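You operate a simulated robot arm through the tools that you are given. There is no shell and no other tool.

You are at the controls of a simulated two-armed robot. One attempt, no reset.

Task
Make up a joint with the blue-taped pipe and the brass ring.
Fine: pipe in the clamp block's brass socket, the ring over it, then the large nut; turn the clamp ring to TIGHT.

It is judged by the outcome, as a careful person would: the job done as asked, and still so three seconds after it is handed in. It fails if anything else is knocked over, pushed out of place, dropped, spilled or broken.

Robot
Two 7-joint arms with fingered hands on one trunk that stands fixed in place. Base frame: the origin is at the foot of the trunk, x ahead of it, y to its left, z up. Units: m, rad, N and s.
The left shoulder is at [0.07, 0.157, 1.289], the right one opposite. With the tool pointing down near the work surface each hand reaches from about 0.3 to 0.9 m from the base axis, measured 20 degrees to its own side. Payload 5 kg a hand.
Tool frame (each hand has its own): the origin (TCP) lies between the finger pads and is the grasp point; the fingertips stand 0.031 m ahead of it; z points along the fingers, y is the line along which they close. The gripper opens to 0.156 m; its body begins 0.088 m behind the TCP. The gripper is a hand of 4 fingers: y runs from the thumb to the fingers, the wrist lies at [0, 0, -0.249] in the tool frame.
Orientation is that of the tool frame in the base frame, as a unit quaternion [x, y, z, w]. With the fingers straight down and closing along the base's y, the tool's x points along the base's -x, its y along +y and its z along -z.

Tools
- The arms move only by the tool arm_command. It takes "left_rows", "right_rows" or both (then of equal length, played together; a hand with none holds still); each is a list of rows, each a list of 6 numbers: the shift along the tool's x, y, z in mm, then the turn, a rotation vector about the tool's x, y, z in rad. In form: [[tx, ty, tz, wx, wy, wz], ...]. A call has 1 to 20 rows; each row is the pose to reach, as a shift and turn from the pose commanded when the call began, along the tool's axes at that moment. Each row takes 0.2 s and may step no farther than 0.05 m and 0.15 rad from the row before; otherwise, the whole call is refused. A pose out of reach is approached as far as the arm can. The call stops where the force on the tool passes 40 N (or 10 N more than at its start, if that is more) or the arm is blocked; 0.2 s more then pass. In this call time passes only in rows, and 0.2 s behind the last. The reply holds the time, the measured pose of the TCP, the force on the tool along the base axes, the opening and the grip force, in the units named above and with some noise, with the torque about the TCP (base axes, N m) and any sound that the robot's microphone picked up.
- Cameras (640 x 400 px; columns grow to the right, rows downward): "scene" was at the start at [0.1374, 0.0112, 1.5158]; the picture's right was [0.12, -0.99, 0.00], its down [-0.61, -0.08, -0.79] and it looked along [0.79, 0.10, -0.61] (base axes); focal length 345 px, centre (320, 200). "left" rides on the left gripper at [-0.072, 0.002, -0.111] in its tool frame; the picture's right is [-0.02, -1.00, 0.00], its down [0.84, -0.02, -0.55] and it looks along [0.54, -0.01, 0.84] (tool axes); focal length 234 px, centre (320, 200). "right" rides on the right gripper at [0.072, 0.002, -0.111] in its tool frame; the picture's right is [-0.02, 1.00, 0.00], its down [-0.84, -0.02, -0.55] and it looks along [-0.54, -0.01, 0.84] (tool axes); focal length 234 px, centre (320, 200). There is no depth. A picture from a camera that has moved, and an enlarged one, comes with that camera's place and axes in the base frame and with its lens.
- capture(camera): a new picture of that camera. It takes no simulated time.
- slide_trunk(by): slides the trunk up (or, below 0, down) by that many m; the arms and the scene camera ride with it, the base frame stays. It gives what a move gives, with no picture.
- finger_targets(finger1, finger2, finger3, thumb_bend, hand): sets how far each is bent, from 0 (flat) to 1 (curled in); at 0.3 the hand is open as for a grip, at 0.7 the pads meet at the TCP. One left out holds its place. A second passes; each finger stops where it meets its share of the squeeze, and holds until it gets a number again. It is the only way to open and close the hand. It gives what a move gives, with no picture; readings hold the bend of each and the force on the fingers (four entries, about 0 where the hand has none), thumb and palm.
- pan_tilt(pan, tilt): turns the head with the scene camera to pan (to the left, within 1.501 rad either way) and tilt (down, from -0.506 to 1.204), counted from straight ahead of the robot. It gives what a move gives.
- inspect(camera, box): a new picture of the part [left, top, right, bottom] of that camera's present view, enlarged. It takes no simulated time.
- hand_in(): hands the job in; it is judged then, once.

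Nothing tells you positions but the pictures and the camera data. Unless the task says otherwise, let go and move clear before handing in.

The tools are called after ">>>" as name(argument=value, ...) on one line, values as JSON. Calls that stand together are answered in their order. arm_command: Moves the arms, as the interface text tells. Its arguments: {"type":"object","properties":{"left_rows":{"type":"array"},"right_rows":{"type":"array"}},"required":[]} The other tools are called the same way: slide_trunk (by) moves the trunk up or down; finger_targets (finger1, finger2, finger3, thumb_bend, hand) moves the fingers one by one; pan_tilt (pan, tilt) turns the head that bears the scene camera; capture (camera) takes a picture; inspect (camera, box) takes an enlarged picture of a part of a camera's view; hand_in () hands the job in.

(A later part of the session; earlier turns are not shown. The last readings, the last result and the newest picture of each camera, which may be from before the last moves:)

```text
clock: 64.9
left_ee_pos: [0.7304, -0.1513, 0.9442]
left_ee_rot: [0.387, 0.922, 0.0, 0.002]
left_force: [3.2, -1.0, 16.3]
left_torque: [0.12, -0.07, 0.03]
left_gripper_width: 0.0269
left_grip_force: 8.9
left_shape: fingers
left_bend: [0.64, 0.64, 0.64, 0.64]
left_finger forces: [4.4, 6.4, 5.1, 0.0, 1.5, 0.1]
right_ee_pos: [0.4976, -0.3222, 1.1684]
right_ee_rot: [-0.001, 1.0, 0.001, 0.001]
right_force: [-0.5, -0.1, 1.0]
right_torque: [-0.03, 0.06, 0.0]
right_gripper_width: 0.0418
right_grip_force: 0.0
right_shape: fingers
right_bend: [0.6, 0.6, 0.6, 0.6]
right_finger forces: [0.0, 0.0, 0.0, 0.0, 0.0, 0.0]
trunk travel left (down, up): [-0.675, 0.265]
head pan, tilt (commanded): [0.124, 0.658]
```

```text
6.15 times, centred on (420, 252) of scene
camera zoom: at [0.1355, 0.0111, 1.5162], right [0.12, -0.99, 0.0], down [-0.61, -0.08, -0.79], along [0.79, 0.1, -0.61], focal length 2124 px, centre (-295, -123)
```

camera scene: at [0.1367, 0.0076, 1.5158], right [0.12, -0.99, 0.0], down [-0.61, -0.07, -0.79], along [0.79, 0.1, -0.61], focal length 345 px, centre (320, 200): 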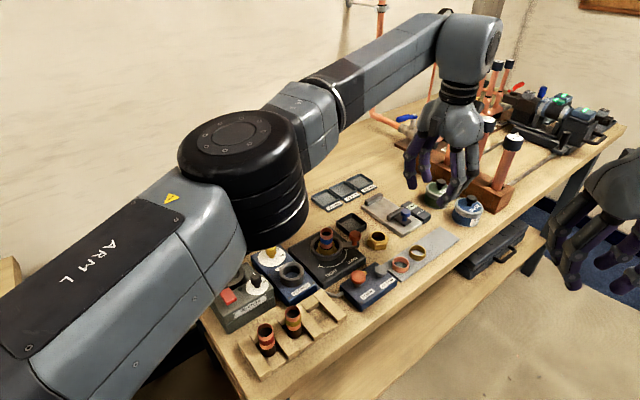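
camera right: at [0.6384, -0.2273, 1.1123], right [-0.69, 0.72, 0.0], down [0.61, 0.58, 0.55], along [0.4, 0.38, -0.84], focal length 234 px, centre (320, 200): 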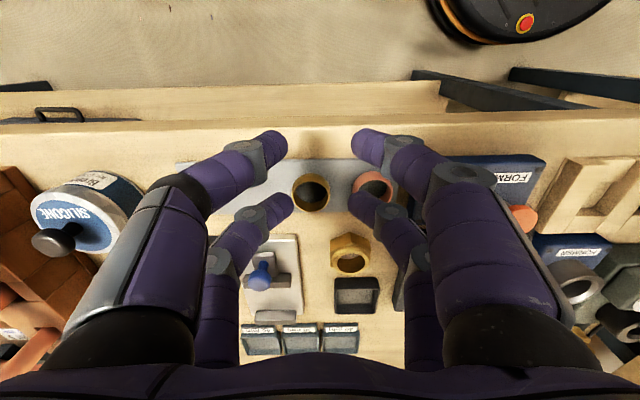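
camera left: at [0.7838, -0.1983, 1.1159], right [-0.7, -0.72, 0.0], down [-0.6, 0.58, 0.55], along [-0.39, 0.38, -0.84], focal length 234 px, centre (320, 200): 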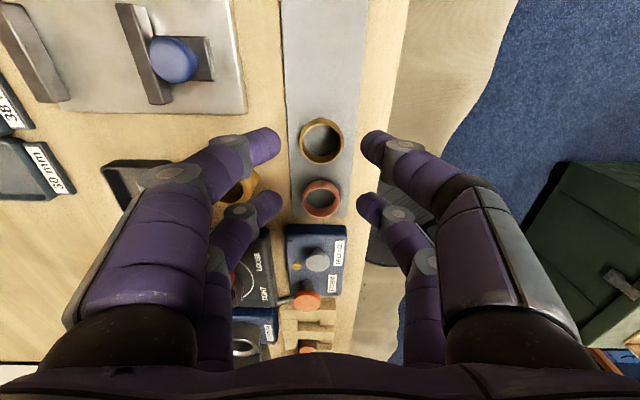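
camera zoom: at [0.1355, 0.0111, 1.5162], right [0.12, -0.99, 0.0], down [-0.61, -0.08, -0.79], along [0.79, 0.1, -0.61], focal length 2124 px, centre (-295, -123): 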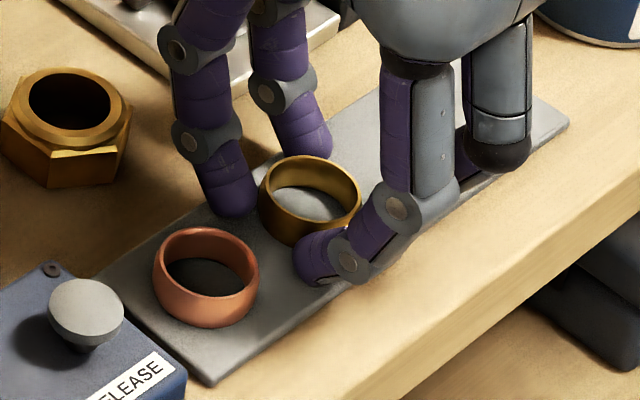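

The tips touch the plate at about z=0.943. I'll lift 3.5 mm in command to take off the pressure, then close on the ring in even steps.

>>> arm_command(left_rows=[[0, 0, -2, 0, 0, 0], [0, 0, -3.3, 0, 0, 0]])

>>> finger_targets(hand="left", finger1=0.66, finger2=0.66, finger3=0.66, thumb_bend=0.66)

>>> inspect(camera="left", box=[240, 110, 400, 250])

```text
clock: 65.5
left_ee_pos: [0.7318, -0.1506, 0.9424]
left_ee_rot: [0.387, 0.922, 0.0, -0.001]
left_force: [2.1, -1.1, 5.8]
left_torque: [0.01, -0.15, 0.01]
left_gripper_width: 0.0262
left_grip_force: 1.7
left_shape: fingers
left_bend: [0.64, 0.64, 0.64, 0.64]
left_finger forces: [2.3, 1.4, 0.6, 0.0, 0.8, 0.0]
right_ee_pos: [0.5001, -0.3223, 1.1658]
right_ee_rot: [0.0, 1.0, 0.001, 0.0]
right_force: [0.3, 1.0, -1.1]
right_torque: [0.0, 0.0, 0.05]
right_gripper_width: 0.0419
right_grip_force: 0.0
right_shape: fingers
right_bend: [0.6, 0.6, 0.6, 0.6]
right_finger forces: [0.0, 0.1, 0.1, 0.0, 0.0, 0.0]
trunk travel left (down, up): [-0.675, 0.265]
head pan, tilt (commanded): [0.124, 0.658]
```

```text
clock: 66.5
left_ee_pos: [0.7321, -0.1524, 0.9428]
left_ee_rot: [0.387, 0.922, 0.0, 0.0]
left_force: [0.4, 0.0, -0.4]
left_torque: [-0.04, 0.0, 0.01]
left_gripper_width: 0.02
left_grip_force: 0.3
left_shape: fingers
left_bend: [0.66, 0.66, 0.66, 0.66]
left_finger forces: [0.2, 0.3, 0.0, 0.0, 0.5, 0.0]
right_ee_pos: [0.4997, -0.3216, 1.1653]
right_ee_rot: [0.0, 1.0, 0.001, 0.0]
right_force: [-0.3, 0.1, -0.3]
right_torque: [-0.01, 0.01, -0.01]
right_gripper_width: 0.0417
right_grip_force: 0.0
right_shape: fingers
right_bend: [0.6, 0.6, 0.6, 0.6]
right_finger forces: [0.0, 0.1, 0.0, 0.1, 0.1, 0.0]
trunk travel left (down, up): [-0.675, 0.265]
head pan, tilt (commanded): [0.124, 0.658]
```

```text
2.86 times, centred on (320, 180) of left
camera zoom: at [0.7842, -0.2019, 1.0549], right [-0.7, -0.72, 0.0], down [-0.6, 0.58, 0.55], along [-0.39, 0.38, -0.84], focal length 669 px, centre (320, 257)
```

zoom: 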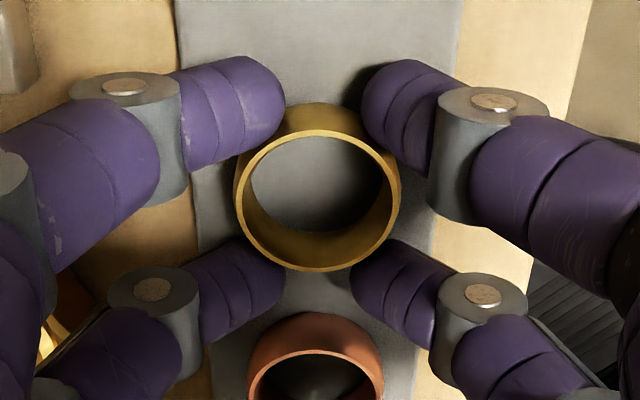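

Contact has begun on the ring. I'll build up the squeeze evenly, allowing for the stiffer thumb.

>>> finger_targets(hand="left", finger1=0.685, finger2=0.685, finger3=0.685, thumb_bend=0.672)

>>> finger_targets(hand="left", finger1=0.71, finger2=0.71, finger3=0.71, thumb_bend=0.682)

>>> inspect(camera="left", box=[240, 110, 400, 250])

```text
clock: 67.5
left_ee_pos: [0.7312, -0.1517, 0.9431]
left_ee_rot: [0.386, 0.922, 0.0, 0.0]
left_force: [0.5, -1.4, 0.0]
left_torque: [-0.01, -0.03, 0.02]
left_gripper_width: 0.0167
left_grip_force: 2.3
left_shape: fingers
left_bend: [0.67, 0.67, 0.67, 0.66]
left_finger forces: [0.9, 1.5, 0.3, 0.0, 1.7, 0.1]
right_ee_pos: [0.4998, -0.3233, 1.1665]
right_ee_rot: [0.0, 1.0, 0.001, 0.0]
right_force: [-0.5, -0.3, -0.1]
right_torque: [0.02, 0.03, -0.03]
right_gripper_width: 0.0418
right_grip_force: 0.1
right_shape: fingers
right_bend: [0.6, 0.6, 0.6, 0.6]
right_finger forces: [0.0, 0.0, 0.0, 0.0, 0.0, 0.0]
trunk travel left (down, up): [-0.675, 0.265]
head pan, tilt (commanded): [0.124, 0.658]
```

```text
clock: 68.5
left_ee_pos: [0.7315, -0.1503, 0.9427]
left_ee_rot: [0.387, 0.922, 0.0, 0.0]
left_force: [0.5, 0.6, -0.1]
left_torque: [-0.01, 0.0, -0.01]
left_gripper_width: 0.0147
left_grip_force: 6.2
left_shape: fingers
left_bend: [0.68, 0.68, 0.68, 0.67]
left_finger forces: [3.1, 3.6, 3.1, 0.0, 3.4, 0.0]
right_ee_pos: [0.4995, -0.3227, 1.1661]
right_ee_rot: [0.0, 1.0, 0.0, 0.0]
right_force: [0.3, -0.2, 0.1]
right_torque: [0.02, 0.01, 0.03]
right_gripper_width: 0.0417
right_grip_force: 0.0
right_shape: fingers
right_bend: [0.6, 0.6, 0.6, 0.6]
right_finger forces: [0.0, 0.1, 0.0, 0.0, 0.1, 0.0]
trunk travel left (down, up): [-0.675, 0.265]
head pan, tilt (commanded): [0.124, 0.658]
```

```text
2.86 times, centred on (320, 180) of left
camera zoom: at [0.7842, -0.2019, 1.055], right [-0.7, -0.72, 0.0], down [-0.6, 0.58, 0.55], along [-0.39, 0.38, -0.84], focal length 669 px, centre (320, 257)
```

zoom: 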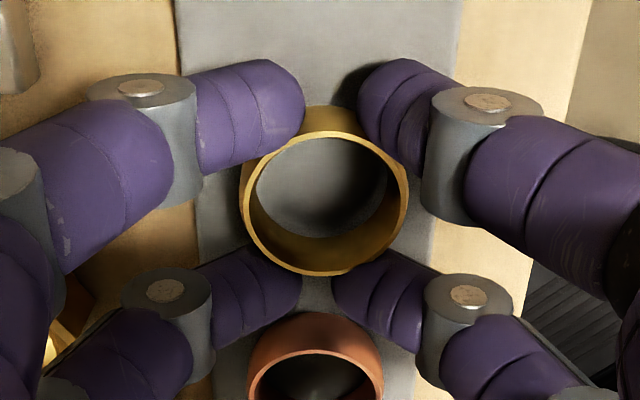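

The ring is caged evenly by all four fingers at about 3.3 N each. I'll firm up slightly and lift.

>>> finger_targets(hand="left", finger1=0.725, finger2=0.725, finger3=0.725, thumb_bend=0.689)

>>> arm_command(left_rows=[[0, 0, -4, 0, 0, 0], [0, 0, -9, 0, 0, 0], [0, 0, -16, 0, 0, 0], [0, 0, -25, 0, 0, 0], [0, 0, -35, 0, 0, 0]])

>>> inspect(camera="left", box=[240, 110, 400, 250])

>>> inspect(camera="scene", box=[360, 190, 480, 290])

```text
clock: 69.5
left_ee_pos: [0.7313, -0.1508, 0.9437]
left_ee_rot: [0.387, 0.922, 0.0, 0.0]
left_force: [0.0, -0.6, 0.3]
left_torque: [0.01, -0.06, 0.01]
left_gripper_width: 0.0135
left_grip_force: 8.8
left_shape: fingers
left_bend: [0.71, 0.71, 0.71, 0.67]
left_finger forces: [5.6, 4.4, 4.3, 0.0, 3.2, 0.0]
right_ee_pos: [0.4999, -0.3231, 1.1659]
right_ee_rot: [0.0, 1.0, 0.001, 0.0]
right_force: [0.8, -0.5, -0.2]
right_torque: [0.02, -0.03, 0.01]
right_gripper_width: 0.0419
right_grip_force: 0.1
right_shape: fingers
right_bend: [0.6, 0.6, 0.6, 0.6]
right_finger forces: [0.0, 0.0, 0.1, 0.0, 0.0, 0.0]
trunk travel left (down, up): [-0.675, 0.265]
head pan, tilt (commanded): [0.124, 0.658]
```

```text
clock: 70.7
left_ee_pos: [0.7314, -0.1507, 0.9785]
left_ee_rot: [0.387, 0.922, 0.0, 0.001]
left_force: [0.0, -0.6, -0.3]
left_torque: [-0.03, -0.01, -0.01]
left_gripper_width: 0.0133
left_grip_force: 8.7
left_shape: fingers
left_bend: [0.71, 0.71, 0.71, 0.67]
left_finger forces: [5.5, 4.4, 4.3, 0.0, 3.1, 0.0]
right_ee_pos: [0.499, -0.3235, 1.1652]
right_ee_rot: [0.0, 1.0, 0.001, 0.0]
right_force: [-1.0, 1.0, 0.5]
right_torque: [0.0, 0.02, -0.01]
right_gripper_width: 0.0416
right_grip_force: 0.0
right_shape: fingers
right_bend: [0.6, 0.6, 0.6, 0.6]
right_finger forces: [0.0, 0.1, 0.0, 0.0, 0.1, 0.0]
trunk travel left (down, up): [-0.675, 0.265]
head pan, tilt (commanded): [0.124, 0.658]
```

```text
2.86 times, centred on (320, 180) of left
camera zoom: at [0.7841, -0.2019, 1.0905], right [-0.7, -0.72, 0.0], down [-0.6, 0.58, 0.54], along [-0.39, 0.38, -0.84], focal length 669 px, centre (320, 257)
```

zoom: 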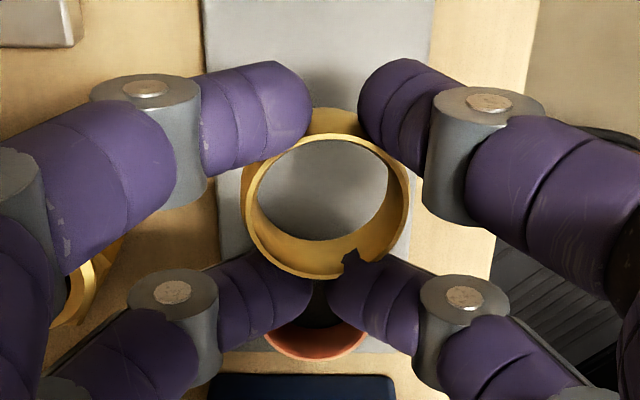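

```text
4.00 times, centred on (420, 240) of scene
camera zoom: at [0.1372, 0.0108, 1.5158], right [0.12, -0.99, 0.0], down [-0.61, -0.08, -0.79], along [0.79, 0.1, -0.61], focal length 1380 px, centre (-80, 40)
```

zoom: 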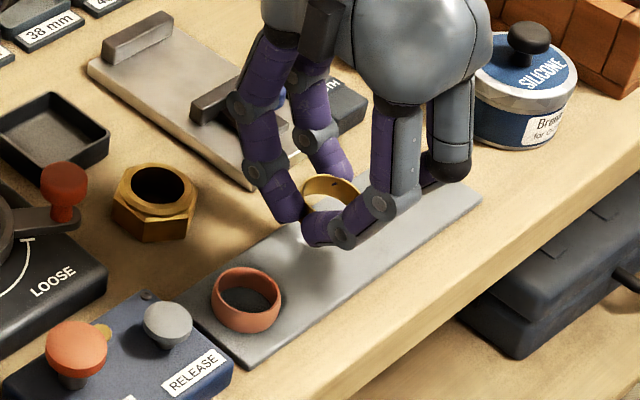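

The brass ring is held level and clear of the plate. I'll raise it and carry it over the pipe, then bring the right hand back to its front viewpoint.

>>> arm_command(left_rows=[[0, 0, -33, 0, 0, 0], [0, 0, -68, 0, 0, 0], [25, 18, -68, 0, 0, 0], [50, 36, -68, 0, 0, 0], [76, 54.5, -68, 0, 0, 0], [101, 72.5, -68, 0, 0, 0], [126.5, 90.5, -68, 0, 0, 0], [152, 108.6, -68, 0, 0, 0], [177, 126.7, -68, 0, 0, 0]])

>>> arm_command(right_rows=[[-5, 0, 0, 0, 0, -0.1], [-10, 15, 0, 0, 0, -0.2], [-15, 45, 20, 0, 0, -0.3], [-20, 80, 45, 0, 0, -0.4], [-25, 115, 70, 0, 0, -0.5], [-30, 150, 95, 0, 0, -0.6], [-35, 185, 115, 0, 0, -0.7], [-38, 217, 125, 0, 0, -0.785]])

>>> capture(camera="left")

>>> capture(camera="right")

>>> inspect(camera="left", box=[240, 80, 400, 220])

>>> inspect(camera="right", box=[260, 240, 400, 360])

```text
clock: 72.7
left_ee_pos: [0.6974, 0.064, 1.0473]
left_ee_rot: [0.387, 0.922, 0.0, 0.0]
left_force: [0.6, 0.6, -0.1]
left_torque: [0.0, 0.0, 0.01]
left_gripper_width: 0.0134
left_grip_force: 8.6
left_shape: fingers
left_bend: [0.71, 0.71, 0.71, 0.67]
left_finger forces: [5.9, 4.4, 4.4, 0.1, 3.2, 0.0]
right_ee_pos: [0.4998, -0.3209, 1.1652]
right_ee_rot: [0.0, 1.0, 0.0, 0.0]
right_force: [-0.6, 0.5, -0.7]
right_torque: [-0.01, -0.01, 0.02]
right_gripper_width: 0.0419
right_grip_force: 0.1
right_shape: fingers
right_bend: [0.6, 0.6, 0.6, 0.6]
right_finger forces: [0.1, 0.0, 0.0, 0.0, 0.0, 0.0]
trunk travel left (down, up): [-0.675, 0.265]
head pan, tilt (commanded): [0.124, 0.658]
```

```text
clock: 74.5
left_ee_pos: [0.6994, 0.0655, 1.0457]
left_ee_rot: [0.386, 0.922, -0.001, -0.001]
left_force: [-0.4, 1.2, -0.2]
left_torque: [-0.03, 0.03, 0.0]
left_gripper_width: 0.0135
left_grip_force: 8.5
left_shape: fingers
left_bend: [0.71, 0.71, 0.71, 0.67]
left_finger forces: [5.8, 4.4, 4.3, 0.1, 3.2, 0.0]
right_ee_pos: [0.5393, -0.1048, 1.0409]
right_ee_rot: [-0.383, 0.924, 0.0, 0.0]
right_force: [0.3, -0.5, 0.1]
right_torque: [-0.01, -0.03, -0.01]
right_gripper_width: 0.0418
right_grip_force: 0.0
right_shape: fingers
right_bend: [0.6, 0.6, 0.6, 0.6]
right_finger forces: [0.0, 0.1, 0.0, 0.0, 0.1, 0.1]
trunk travel left (down, up): [-0.675, 0.265]
head pan, tilt (commanded): [0.124, 0.658]
```

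```text
taken
camera left: at [0.7513, 0.0141, 1.1576], right [-0.7, -0.72, 0.0], down [-0.6, 0.58, 0.54], along [-0.39, 0.38, -0.84], focal length 234 px, centre (320, 200)
```

left: 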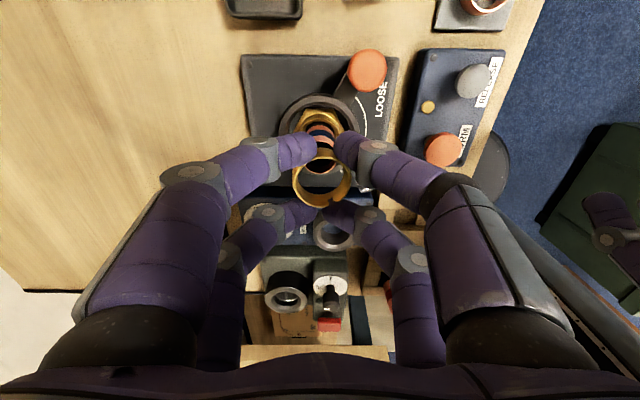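

```text
taken
camera right: at [0.4869, -0.1537, 1.1519], right [-0.69, 0.72, 0.0], down [0.61, 0.58, 0.55], along [0.39, 0.38, -0.84], focal length 234 px, centre (320, 200)
```

right: 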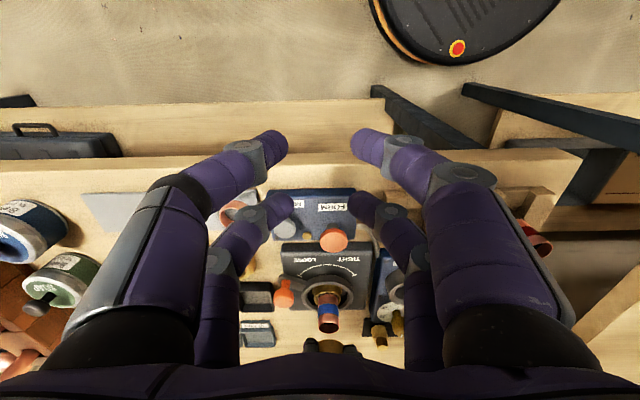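

```text
2.86 times, centred on (320, 150) of left
camera zoom: at [0.7513, 0.0141, 1.1576], right [-0.7, -0.72, 0.0], down [-0.6, 0.58, 0.54], along [-0.39, 0.38, -0.84], focal length 669 px, centre (320, 343)
```

zoom: 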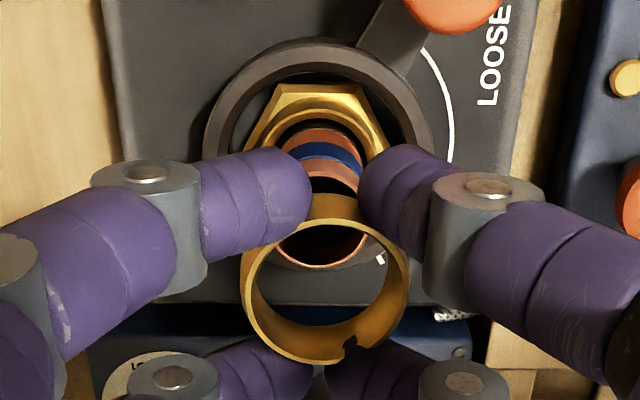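

```text
3.33 times, centred on (330, 300) of right
camera zoom: at [0.4869, -0.1537, 1.1519], right [-0.69, 0.72, 0.0], down [0.61, 0.58, 0.55], along [0.39, 0.38, -0.84], focal length 781 px, centre (287, -133)
```

zoom: 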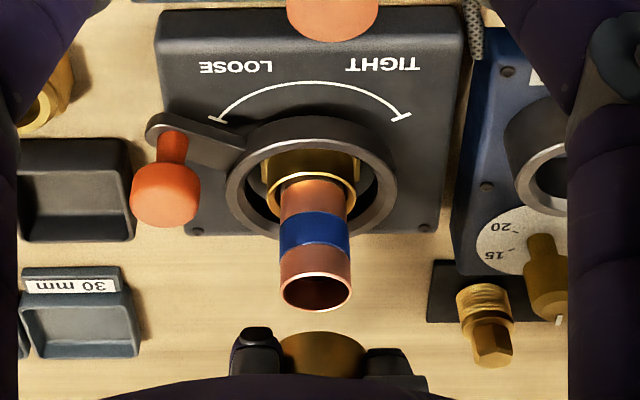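

The ring is nearly concentric with the pipe. I'll zoom in closer to get the remaining offset.

>>> inspect(camera="left", box=[285, 130, 360, 215])

>>> inspect(camera="right", box=[295, 290, 365, 350])

```text
4.71 times, centred on (322, 172) of left
camera zoom: at [0.7513, 0.0141, 1.1576], right [-0.7, -0.72, 0.0], down [-0.6, 0.58, 0.54], along [-0.39, 0.38, -0.84], focal length 1102 px, centre (308, 329)
```

zoom: 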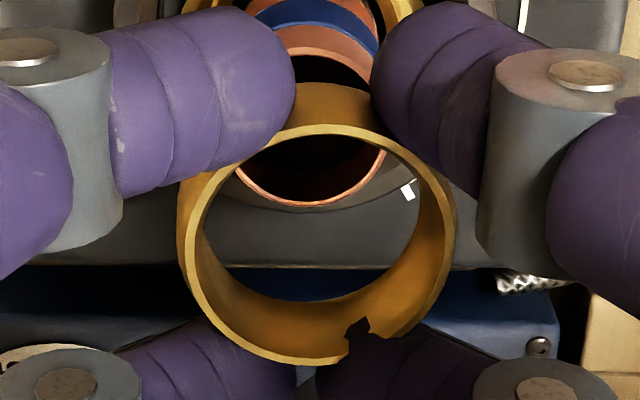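

```text
6.67 times, centred on (330, 320) of right
camera zoom: at [0.4869, -0.1537, 1.1519], right [-0.69, 0.72, 0.0], down [0.61, 0.58, 0.55], along [0.39, 0.38, -0.84], focal length 1561 px, centre (253, -600)
```

zoom: 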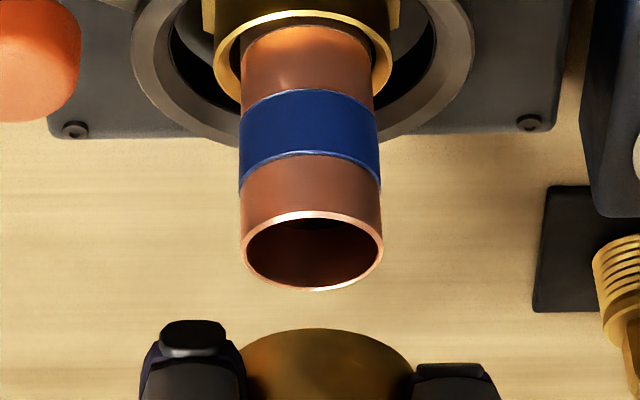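

The ring is within about 1 mm of the pipe axis. I'll make a small correction and lower until the ring is just above the pipe's rim.

>>> arm_command(left_rows=[[-0.8, 1, 8, 0, 0, 0], [-0.8, 1, 15, 0, 0, 0], [-0.8, 1, 21, 0, 0, 0]])

>>> inspect(camera="left", box=[285, 130, 360, 215])

>>> inspect(camera="right", box=[295, 270, 365, 350])

```text
clock: 75.3
left_ee_pos: [0.6991, 0.0644, 1.0254]
left_ee_rot: [0.387, 0.922, 0.0, 0.0]
left_force: [0.0, -0.2, 0.2]
left_torque: [-0.02, 0.0, 0.03]
left_gripper_width: 0.0133
left_grip_force: 8.0
left_shape: fingers
left_bend: [0.71, 0.71, 0.71, 0.67]
left_finger forces: [5.9, 4.3, 4.3, 0.0, 3.1, 0.0]
right_ee_pos: [0.5374, -0.1062, 1.0424]
right_ee_rot: [-0.382, 0.924, 0.001, 0.0]
right_force: [0.5, 0.7, -0.3]
right_torque: [-0.01, 0.0, 0.02]
right_gripper_width: 0.0419
right_grip_force: 0.1
right_shape: fingers
right_bend: [0.6, 0.6, 0.6, 0.6]
right_finger forces: [0.1, 0.0, 0.0, 0.0, 0.0, 0.0]
trunk travel left (down, up): [-0.675, 0.265]
head pan, tilt (commanded): [0.124, 0.658]
```

```text
4.71 times, centred on (322, 172) of left
camera zoom: at [0.7518, 0.0135, 1.1375], right [-0.7, -0.72, 0.0], down [-0.6, 0.58, 0.54], along [-0.39, 0.38, -0.84], focal length 1102 px, centre (308, 329)
```

zoom: 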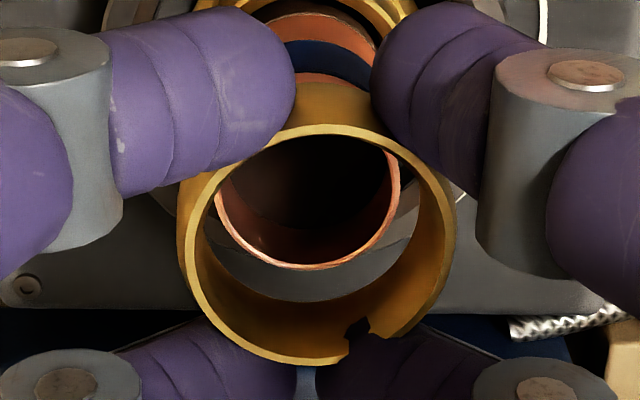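

```text
5.00 times, centred on (330, 310) of right
camera zoom: at [0.4857, -0.1553, 1.1522], right [-0.69, 0.72, 0.0], down [0.61, 0.58, 0.55], along [0.4, 0.38, -0.84], focal length 1171 px, centre (270, -350)
```

zoom: 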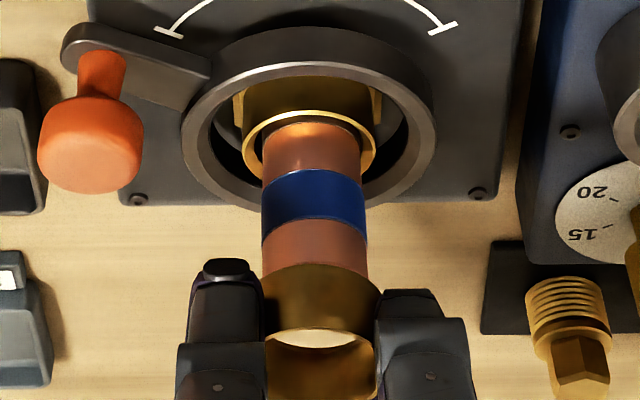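

Now I'll zoom tighter to check the last millimetre of alignment.

>>> inspect(camera="right", box=[312, 308, 352, 348])

>>> inspect(camera="left", box=[290, 150, 350, 210])

```text
10.00 times, centred on (332, 328) of right
camera zoom: at [0.4857, -0.1553, 1.1522], right [-0.69, 0.72, 0.0], down [0.61, 0.58, 0.55], along [0.4, 0.38, -0.84], focal length 2342 px, centre (200, -1080)
```

zoom: 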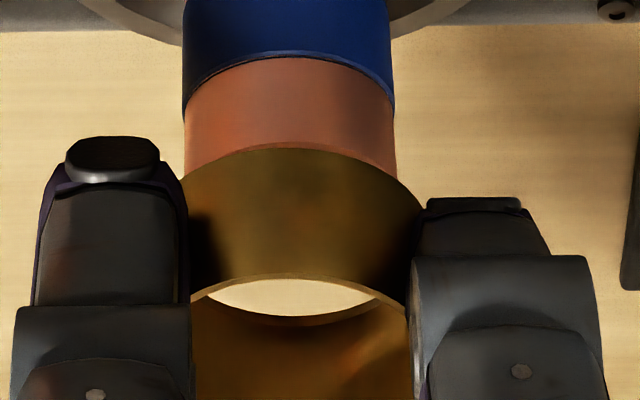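

```text
6.67 times, centred on (320, 180) of left
camera zoom: at [0.7518, 0.0135, 1.1375], right [-0.7, -0.72, 0.0], down [-0.6, 0.58, 0.54], along [-0.39, 0.38, -0.84], focal length 1561 px, centre (320, 333)
```

zoom: 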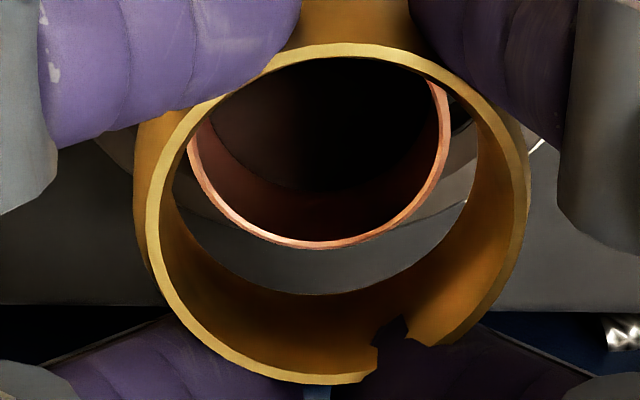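

In the front view they line up. In the left view the ring is about 1.5 mm too far forward. I'll correct that and begin lowering over the pipe in small steps.

>>> arm_command(left_rows=[[0, 1.5, 0, 0, 0, 0], [0, 1.5, 3, 0, 0, 0], [0, 1.5, 6, 0, 0, 0]])

>>> inspect(camera="left", box=[290, 150, 350, 210])

>>> inspect(camera="right", box=[312, 300, 352, 340])

```text
clock: 76.1
left_ee_pos: [0.7011, 0.0653, 1.0188]
left_ee_rot: [0.387, 0.922, -0.001, 0.0]
left_force: [-0.7, -0.1, 0.2]
left_torque: [0.02, 0.01, -0.06]
left_gripper_width: 0.0134
left_grip_force: 8.7
left_shape: fingers
left_bend: [0.71, 0.71, 0.71, 0.67]
left_finger forces: [5.9, 4.3, 4.4, 0.1, 3.2, 0.0]
right_ee_pos: [0.5387, -0.1053, 1.0406]
right_ee_rot: [-0.382, 0.924, 0.0, 0.0]
right_force: [-0.4, 0.4, 0.4]
right_torque: [-0.03, -0.01, 0.01]
right_gripper_width: 0.0416
right_grip_force: 0.1
right_shape: fingers
right_bend: [0.6, 0.6, 0.6, 0.6]
right_finger forces: [0.0, 0.0, 0.1, 0.1, 0.0, 0.1]
trunk travel left (down, up): [-0.675, 0.265]
head pan, tilt (commanded): [0.124, 0.658]
```

```text
6.67 times, centred on (320, 180) of left
camera zoom: at [0.753, 0.0146, 1.1307], right [-0.7, -0.72, 0.0], down [-0.6, 0.58, 0.54], along [-0.39, 0.38, -0.84], focal length 1561 px, centre (320, 333)
```

zoom: 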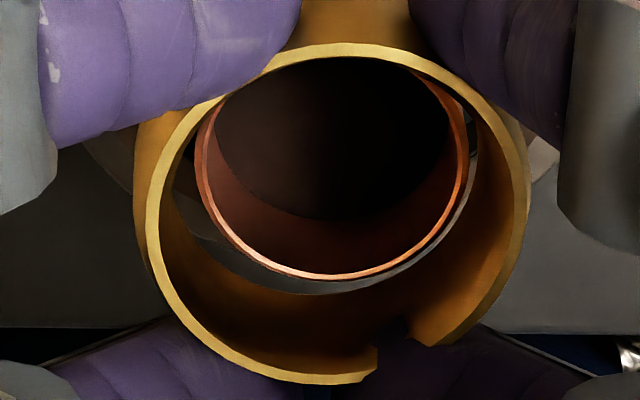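

```text
10.00 times, centred on (332, 320) of right
camera zoom: at [0.486, -0.155, 1.1521], right [-0.69, 0.72, 0.0], down [0.61, 0.58, 0.55], along [0.39, 0.38, -0.84], focal length 2342 px, centre (200, -1000)
```

zoom: 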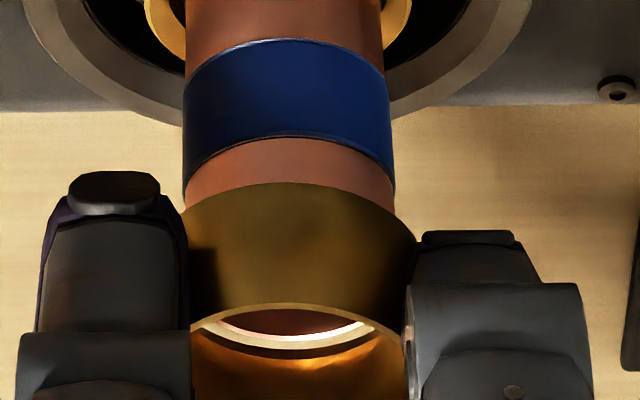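

The ring is now concentric with the pipe in both views. I'll continue lowering while watching for force.

>>> arm_command(left_rows=[[-0.4, 0.2, 3, 0, 0, 0], [-0.4, 0.2, 6, 0, 0, 0], [-0.4, 0.2, 9, 0, 0, 0]])

>>> inspect(camera="left", box=[290, 150, 350, 210])

>>> inspect(camera="right", box=[305, 280, 355, 340])

```text
clock: 76.9
left_ee_pos: [0.7006, 0.064, 1.011]
left_ee_rot: [0.387, 0.922, 0.0, 0.0]
left_force: [0.1, 0.5, 0.8]
left_torque: [-0.01, 0.0, 0.01]
left_gripper_width: 0.0133
left_grip_force: 8.5
left_shape: fingers
left_bend: [0.71, 0.71, 0.71, 0.67]
left_finger forces: [5.8, 4.4, 4.4, 0.1, 3.2, 0.0]
right_ee_pos: [0.538, -0.1064, 1.0415]
right_ee_rot: [-0.381, 0.924, 0.001, 0.001]
right_force: [-0.3, 0.0, -0.2]
right_torque: [0.0, 0.04, 0.0]
right_gripper_width: 0.0421
right_grip_force: 0.2
right_shape: fingers
right_bend: [0.6, 0.6, 0.6, 0.6]
right_finger forces: [0.0, 0.0, 0.0, 0.1, 0.1, 0.0]
trunk travel left (down, up): [-0.675, 0.265]
head pan, tilt (commanded): [0.124, 0.658]
```

```text
6.67 times, centred on (320, 180) of left
camera zoom: at [0.7534, 0.0145, 1.1219], right [-0.7, -0.72, 0.0], down [-0.6, 0.58, 0.54], along [-0.39, 0.38, -0.84], focal length 1561 px, centre (320, 333)
```

zoom: 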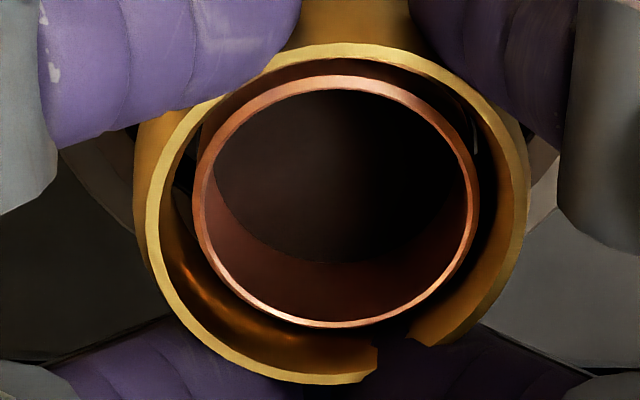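

```text
6.67 times, centred on (330, 310) of right
camera zoom: at [0.4859, -0.1551, 1.1522], right [-0.69, 0.72, 0.0], down [0.61, 0.58, 0.55], along [0.4, 0.38, -0.84], focal length 1561 px, centre (253, -533)
```

zoom: 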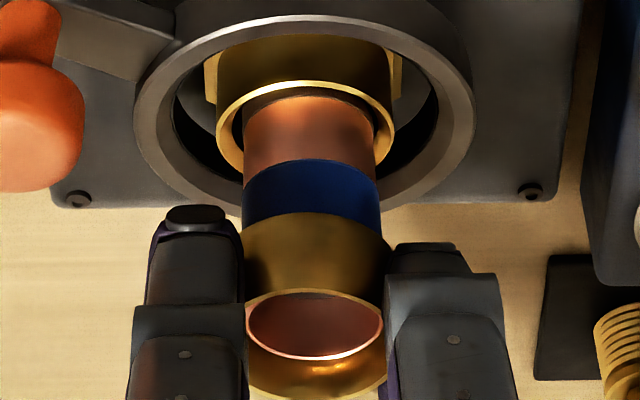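

The ring has passed over the pipe's rim and is concentric with it. I'll slide it down toward the socket, stopping a few millimetres above the clamp ring.

>>> arm_command(left_rows=[[0, 0, 4, 0, 0, 0], [0, 0, 8, 0, 0, 0], [0, 0, 12, 0, 0, 0], [0, 0, 16, 0, 0, 0]])

>>> inspect(camera="left", box=[270, 110, 370, 220])

>>> inspect(camera="right", box=[295, 260, 365, 340])

```text
clock: 77.9
left_ee_pos: [0.7006, 0.0652, 0.9947]
left_ee_rot: [0.386, 0.922, -0.001, 0.0]
left_force: [-0.9, 0.1, -0.8]
left_torque: [0.02, 0.01, 0.01]
left_gripper_width: 0.0134
left_grip_force: 8.7
left_shape: fingers
left_bend: [0.71, 0.71, 0.71, 0.67]
left_finger forces: [5.8, 4.3, 4.5, 0.0, 3.2, 0.0]
right_ee_pos: [0.5377, -0.1059, 1.04]
right_ee_rot: [-0.383, 0.924, 0.0, 0.0]
right_force: [0.2, -0.2, 0.2]
right_torque: [0.01, 0.01, 0.0]
right_gripper_width: 0.0417
right_grip_force: 0.1
right_shape: fingers
right_bend: [0.6, 0.6, 0.6, 0.6]
right_finger forces: [0.0, 0.0, 0.0, 0.0, 0.1, 0.0]
trunk travel left (down, up): [-0.675, 0.265]
head pan, tilt (commanded): [0.124, 0.658]
```

```text
3.64 times, centred on (320, 165) of left
camera zoom: at [0.7532, 0.0143, 1.1059], right [-0.7, -0.72, 0.0], down [-0.6, 0.58, 0.54], along [-0.39, 0.38, -0.84], focal length 852 px, centre (320, 327)
```

zoom: 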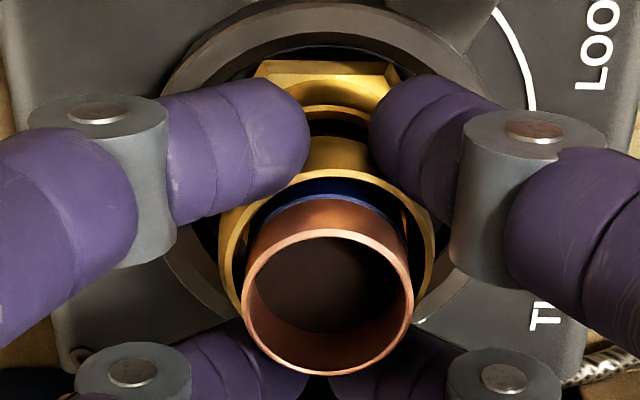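

```text
5.00 times, centred on (330, 300) of right
camera zoom: at [0.486, -0.1551, 1.1521], right [-0.69, 0.72, 0.0], down [0.61, 0.58, 0.55], along [0.4, 0.38, -0.84], focal length 1171 px, centre (270, -300)
```

zoom: 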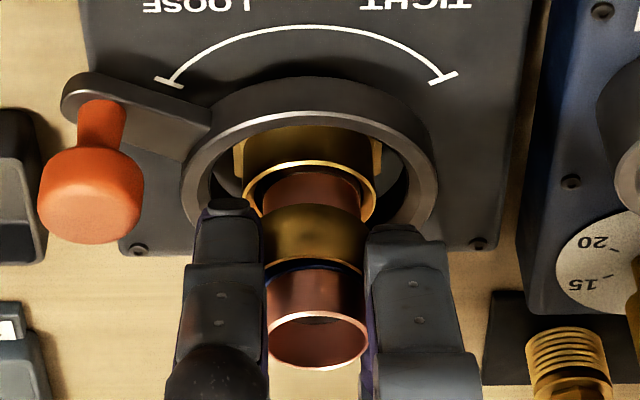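

It's sliding down freely. I'll go a further 11 mm.

>>> arm_command(left_rows=[[0, 0, 4, 0, 0, 0], [0, 0, 8, 0, 0, 0], [0, 0, 11, 0, 0, 0]])

>>> inspect(camera="left", box=[270, 110, 370, 220])

>>> inspect(camera="right", box=[295, 260, 365, 340])

```text
clock: 78.7
left_ee_pos: [0.7003, 0.0641, 0.9838]
left_ee_rot: [0.386, 0.922, 0.0, 0.0]
left_force: [0.7, -0.3, -0.1]
left_torque: [0.02, 0.02, -0.04]
left_gripper_width: 0.0133
left_grip_force: 8.9
left_shape: fingers
left_bend: [0.71, 0.71, 0.71, 0.67]
left_finger forces: [5.9, 4.3, 4.5, 0.0, 3.2, 0.0]
right_ee_pos: [0.5389, -0.1069, 1.0403]
right_ee_rot: [-0.382, 0.924, 0.0, 0.0]
right_force: [0.0, -0.8, 1.1]
right_torque: [0.02, -0.02, -0.04]
right_gripper_width: 0.0419
right_grip_force: 0.1
right_shape: fingers
right_bend: [0.6, 0.6, 0.6, 0.6]
right_finger forces: [0.0, 0.0, 0.0, 0.0, 0.0, 0.1]
trunk travel left (down, up): [-0.675, 0.265]
head pan, tilt (commanded): [0.124, 0.658]
```

```text
3.64 times, centred on (320, 165) of left
camera zoom: at [0.7533, 0.0143, 1.095], right [-0.7, -0.72, 0.0], down [-0.6, 0.58, 0.54], along [-0.39, 0.38, -0.84], focal length 852 px, centre (320, 327)
```

zoom: 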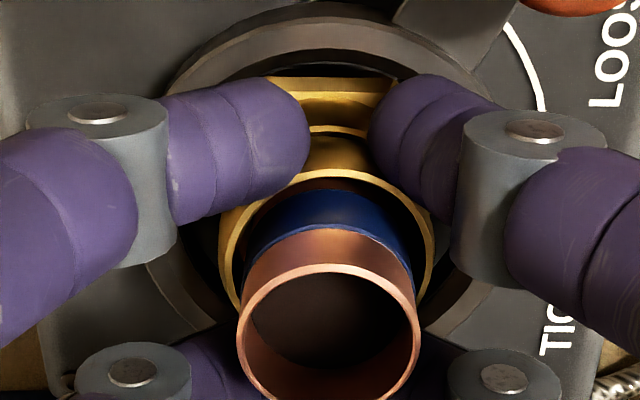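

```text
5.00 times, centred on (330, 300) of right
camera zoom: at [0.4859, -0.155, 1.1521], right [-0.69, 0.72, 0.0], down [0.61, 0.58, 0.55], along [0.4, 0.38, -0.84], focal length 1171 px, centre (270, -300)
```

zoom: 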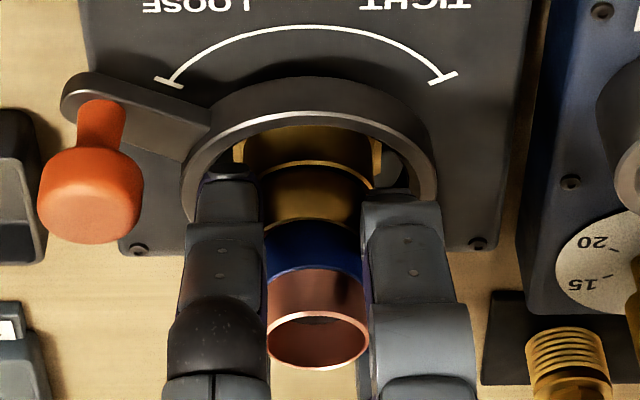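

The ring is just above the socket rim. I'll lower 2 mm more and open all fingers evenly to let it settle.

>>> arm_command(left_rows=[[0, 0, 1, 0, 0, 0], [0, 0, 2, 0, 0, 0]])

>>> finger_targets(hand="left", finger1=0.63, finger2=0.63, finger3=0.63, thumb_bend=0.63)

>>> inspect(camera="left", box=[270, 110, 370, 220])

>>> inspect(camera="right", box=[295, 260, 365, 340])

```text
clock: 79.3
left_ee_pos: [0.7008, 0.0651, 0.9816]
left_ee_rot: [0.387, 0.922, 0.0, 0.001]
left_force: [1.1, 1.2, 3.9]
left_torque: [-0.03, -0.04, -0.02]
left_gripper_width: 0.0129
left_grip_force: 9.0
left_shape: fingers
left_bend: [0.71, 0.71, 0.71, 0.67]
left_finger forces: [6.7, 4.6, 4.7, 0.0, 3.4, 0.0]
right_ee_pos: [0.5375, -0.1062, 1.0412]
right_ee_rot: [-0.382, 0.924, 0.001, 0.0]
right_force: [-0.6, -0.8, 0.2]
right_torque: [0.02, 0.03, -0.04]
right_gripper_width: 0.0418
right_grip_force: 0.1
right_shape: fingers
right_bend: [0.6, 0.6, 0.6, 0.6]
right_finger forces: [0.0, 0.0, 0.0, 0.0, 0.0, 0.0]
trunk travel left (down, up): [-0.675, 0.265]
head pan, tilt (commanded): [0.124, 0.658]
```

```text
clock: 80.3
left_ee_pos: [0.6992, 0.0648, 0.9819]
left_ee_rot: [0.387, 0.922, 0.001, 0.001]
left_force: [1.5, -0.6, 7.7]
left_torque: [-0.02, -0.05, 0.0]
left_gripper_width: 0.027
left_grip_force: 5.0
left_shape: fingers
left_bend: [0.64, 0.64, 0.64, 0.63]
left_finger forces: [2.4, 2.2, 2.1, 0.0, 2.4, 0.0]
right_ee_pos: [0.5374, -0.1067, 1.0411]
right_ee_rot: [-0.382, 0.924, 0.0, 0.001]
right_force: [1.1, 0.3, -0.5]
right_torque: [0.03, 0.01, -0.01]
right_gripper_width: 0.0419
right_grip_force: 0.1
right_shape: fingers
right_bend: [0.6, 0.6, 0.6, 0.6]
right_finger forces: [0.1, 0.0, 0.0, 0.0, 0.1, 0.0]
trunk travel left (down, up): [-0.675, 0.265]
head pan, tilt (commanded): [0.124, 0.658]
```

```text
3.64 times, centred on (320, 165) of left
camera zoom: at [0.7527, 0.014, 1.0939], right [-0.7, -0.72, 0.0], down [-0.6, 0.58, 0.54], along [-0.39, 0.38, -0.84], focal length 852 px, centre (320, 327)
```

zoom: 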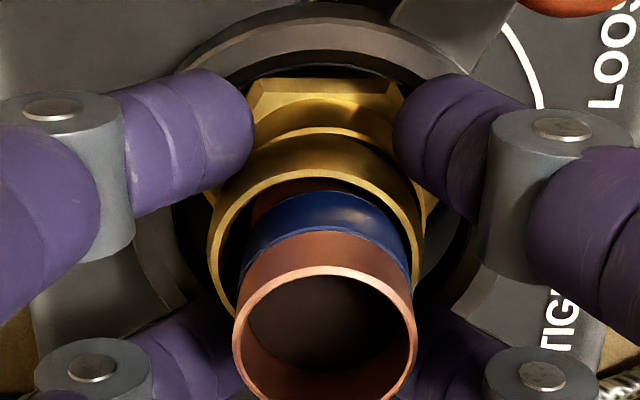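

```text
5.00 times, centred on (330, 300) of right
camera zoom: at [0.4851, -0.1553, 1.1525], right [-0.69, 0.72, 0.0], down [0.61, 0.58, 0.55], along [0.4, 0.38, -0.84], focal length 1171 px, centre (270, -300)
```

zoom: 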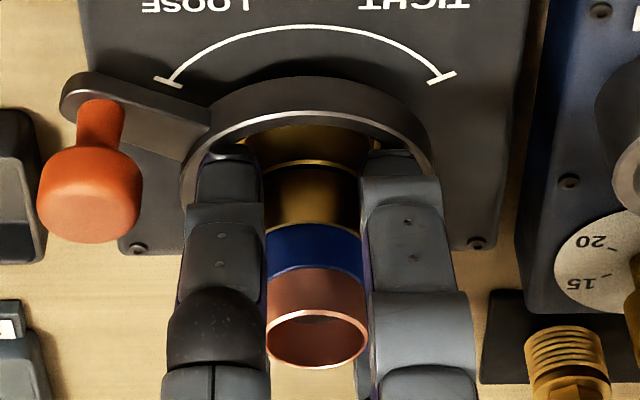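

The fingertips now rest lightly on the clamp ring, and the brass ring is released. I'll lift 3 mm, open a little more, then rise clear and look.

>>> arm_command(left_rows=[[0, 0, -2, 0, 0, 0], [0, 0, -4, 0, 0, 0]])

>>> finger_targets(hand="left", finger1=0.6, finger2=0.6, finger3=0.6, thumb_bend=0.6)

>>> arm_command(left_rows=[[0, 0, -15, 0, 0, 0], [0, 0, -35, 0, 0, 0], [0, 0, -60, 0, 0, 0], [0, 0, -85, 0, 0, 0]])

>>> capture(camera="left")

>>> inspect(camera="left", box=[270, 60, 370, 170])

>>> inspect(camera="right", box=[285, 250, 365, 340])

```text
clock: 80.9
left_ee_pos: [0.7, 0.0651, 0.9841]
left_ee_rot: [0.386, 0.922, 0.0, -0.001]
left_force: [-0.8, 0.5, -0.2]
left_torque: [-0.01, 0.0, 0.01]
left_gripper_width: 0.0294
left_grip_force: 0.1
left_shape: fingers
left_bend: [0.63, 0.63, 0.63, 0.63]
left_finger forces: [0.0, 0.0, 0.0, 0.0, 0.0, 0.1]
right_ee_pos: [0.5377, -0.1071, 1.0408]
right_ee_rot: [-0.381, 0.924, 0.0, 0.001]
right_force: [-0.4, -0.1, 0.5]
right_torque: [0.01, -0.03, 0.03]
right_gripper_width: 0.042
right_grip_force: 0.1
right_shape: fingers
right_bend: [0.6, 0.6, 0.6, 0.6]
right_finger forces: [0.0, 0.0, 0.1, 0.0, 0.0, 0.0]
trunk travel left (down, up): [-0.675, 0.265]
head pan, tilt (commanded): [0.124, 0.658]
```

```text
clock: 81.9
left_ee_pos: [0.7006, 0.0649, 0.9853]
left_ee_rot: [0.387, 0.922, 0.0, 0.0]
left_force: [0.7, 0.5, 0.0]
left_torque: [0.01, 0.04, 0.01]
left_gripper_width: 0.041
left_grip_force: 0.0
left_shape: fingers
left_bend: [0.6, 0.6, 0.6, 0.6]
left_finger forces: [0.0, 0.0, 0.0, 0.0, 0.0, 0.1]
right_ee_pos: [0.539, -0.1063, 1.0397]
right_ee_rot: [-0.381, 0.924, 0.0, 0.001]
right_force: [0.7, 0.2, -0.1]
right_torque: [0.0, 0.0, 0.01]
right_gripper_width: 0.0418
right_grip_force: 0.0
right_shape: fingers
right_bend: [0.6, 0.6, 0.6, 0.6]
right_finger forces: [0.1, 0.1, 0.0, 0.0, 0.1, 0.0]
trunk travel left (down, up): [-0.675, 0.265]
head pan, tilt (commanded): [0.124, 0.658]
```

```text
clock: 82.9
left_ee_pos: [0.7002, 0.0645, 1.0705]
left_ee_rot: [0.387, 0.922, -0.001, 0.0]
left_force: [-0.8, -0.9, 0.2]
left_torque: [-0.01, 0.04, 0.02]
left_gripper_width: 0.041
left_grip_force: 0.1
left_shape: fingers
left_bend: [0.6, 0.6, 0.6, 0.6]
left_finger forces: [0.1, 0.0, 0.0, 0.0, 0.1, 0.0]
right_ee_pos: [0.5372, -0.1059, 1.0401]
right_ee_rot: [-0.382, 0.924, 0.0, 0.001]
right_force: [-0.6, -0.5, 1.3]
right_torque: [0.05, -0.03, -0.01]
right_gripper_width: 0.0417
right_grip_force: 0.0
right_shape: fingers
right_bend: [0.6, 0.6, 0.6, 0.6]
right_finger forces: [0.0, 0.1, 0.1, 0.0, 0.0, 0.0]
trunk travel left (down, up): [-0.675, 0.265]
head pan, tilt (commanded): [0.124, 0.658]
```

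```text
taken
camera left: at [0.7532, 0.0142, 1.1824], right [-0.7, -0.72, 0.0], down [-0.6, 0.58, 0.55], along [-0.39, 0.38, -0.84], focal length 234 px, centre (320, 200)
```

left: 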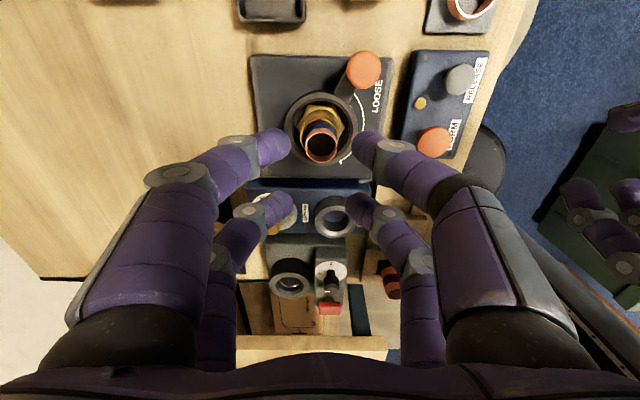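

```text
3.64 times, centred on (320, 115) of left
camera zoom: at [0.7532, 0.0142, 1.1824], right [-0.7, -0.72, 0.0], down [-0.6, 0.58, 0.55], along [-0.39, 0.38, -0.84], focal length 852 px, centre (320, 509)
```

zoom: 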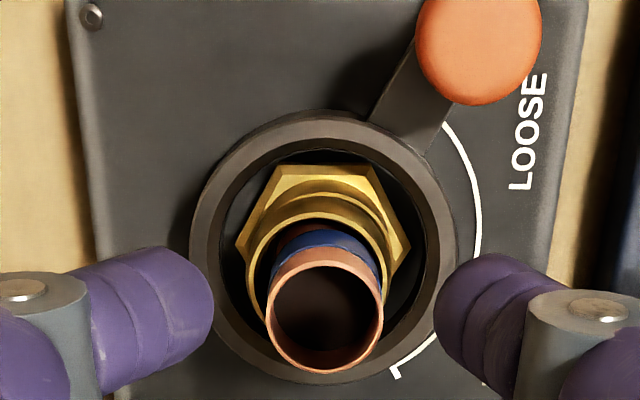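

```text
4.44 times, centred on (325, 295) of right
camera zoom: at [0.4854, -0.1553, 1.1523], right [-0.69, 0.72, 0.0], down [0.61, 0.58, 0.55], along [0.4, 0.38, -0.84], focal length 1041 px, centre (298, -222)
```

zoom: 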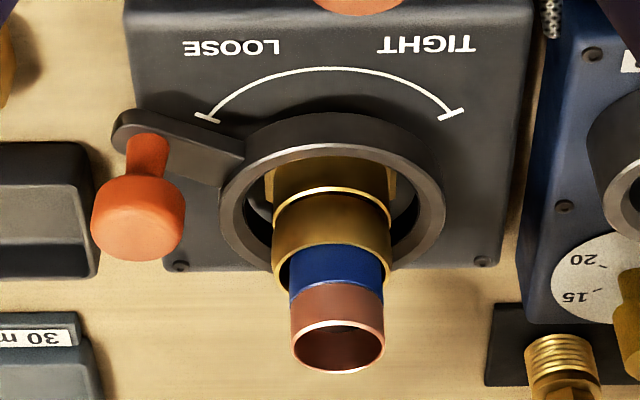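

The brass ring sits over the pipe on the socket rim. Now I'll move the left hand above the large nut at about (0.761, -0.060) and look.

>>> arm_command(left_rows=[[0, 0, -15, 0, 0, 0], [-22, -7.4, -15, 0, 0, 0], [-44, -14.7, -15, 0, 0, 0], [-66, -22, -15, 0, 0, 0], [-88, -29.4, -15, 0, 0, 0], [-110, -36.8, -15, 0, 0, 0], [-131.8, -44.1, -15, 0, 0, 0]])

>>> capture(camera="left")

>>> inspect(camera="left", box=[260, 60, 380, 170])

>>> inspect(camera="scene", box=[290, 190, 440, 310])

```text
clock: 84.5
left_ee_pos: [0.7629, -0.0619, 1.084]
left_ee_rot: [0.387, 0.922, 0.0, -0.001]
left_force: [0.9, 0.4, -0.7]
left_torque: [0.04, 0.02, 0.01]
left_gripper_width: 0.041
left_grip_force: 0.1
left_shape: fingers
left_bend: [0.6, 0.6, 0.6, 0.6]
left_finger forces: [0.1, 0.1, 0.0, 0.0, 0.0, 0.0]
right_ee_pos: [0.5378, -0.1075, 1.0414]
right_ee_rot: [-0.383, 0.924, 0.001, 0.001]
right_force: [-0.2, -0.5, -0.2]
right_torque: [0.02, 0.0, 0.01]
right_gripper_width: 0.0419
right_grip_force: 0.1
right_shape: fingers
right_bend: [0.6, 0.6, 0.6, 0.6]
right_finger forces: [0.0, 0.0, 0.0, 0.1, 0.1, 0.1]
trunk travel left (down, up): [-0.675, 0.265]
head pan, tilt (commanded): [0.124, 0.658]
```

```text
taken
camera left: at [0.8145, -0.1124, 1.1968], right [-0.7, -0.72, 0.0], down [-0.6, 0.58, 0.55], along [-0.39, 0.38, -0.84], focal length 234 px, centre (320, 200)
```

left: 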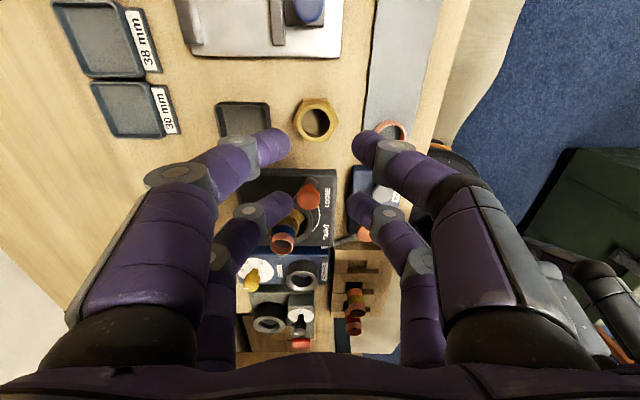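

```text
3.64 times, centred on (320, 115) of left
camera zoom: at [0.8145, -0.1124, 1.1968], right [-0.7, -0.72, 0.0], down [-0.6, 0.58, 0.55], along [-0.39, 0.38, -0.84], focal length 852 px, centre (320, 509)
```

zoom: 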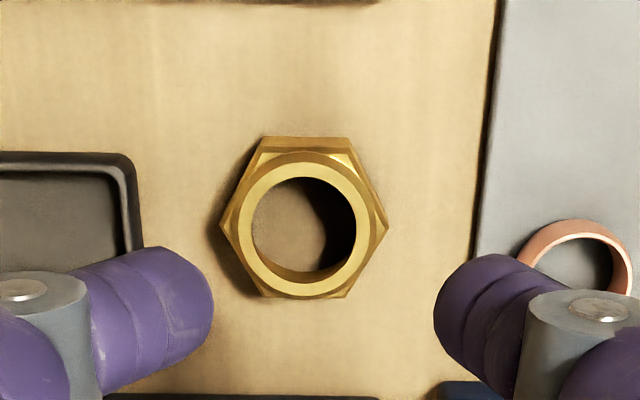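

```text
3.33 times, centred on (365, 250) of scene
camera zoom: at [0.1373, 0.0089, 1.5158], right [0.12, -0.99, 0.0], down [-0.61, -0.07, -0.79], along [0.79, 0.1, -0.61], focal length 1150 px, centre (170, 33)
```

zoom: 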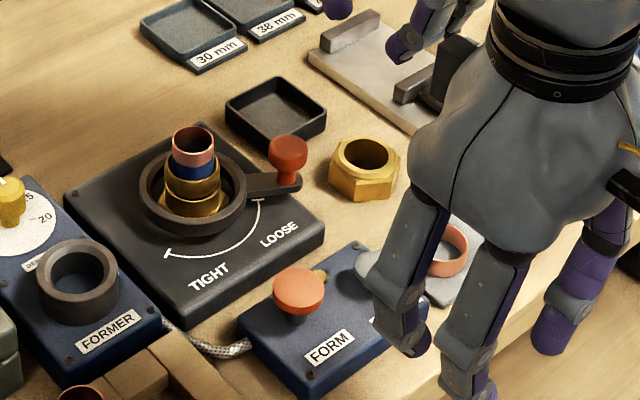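

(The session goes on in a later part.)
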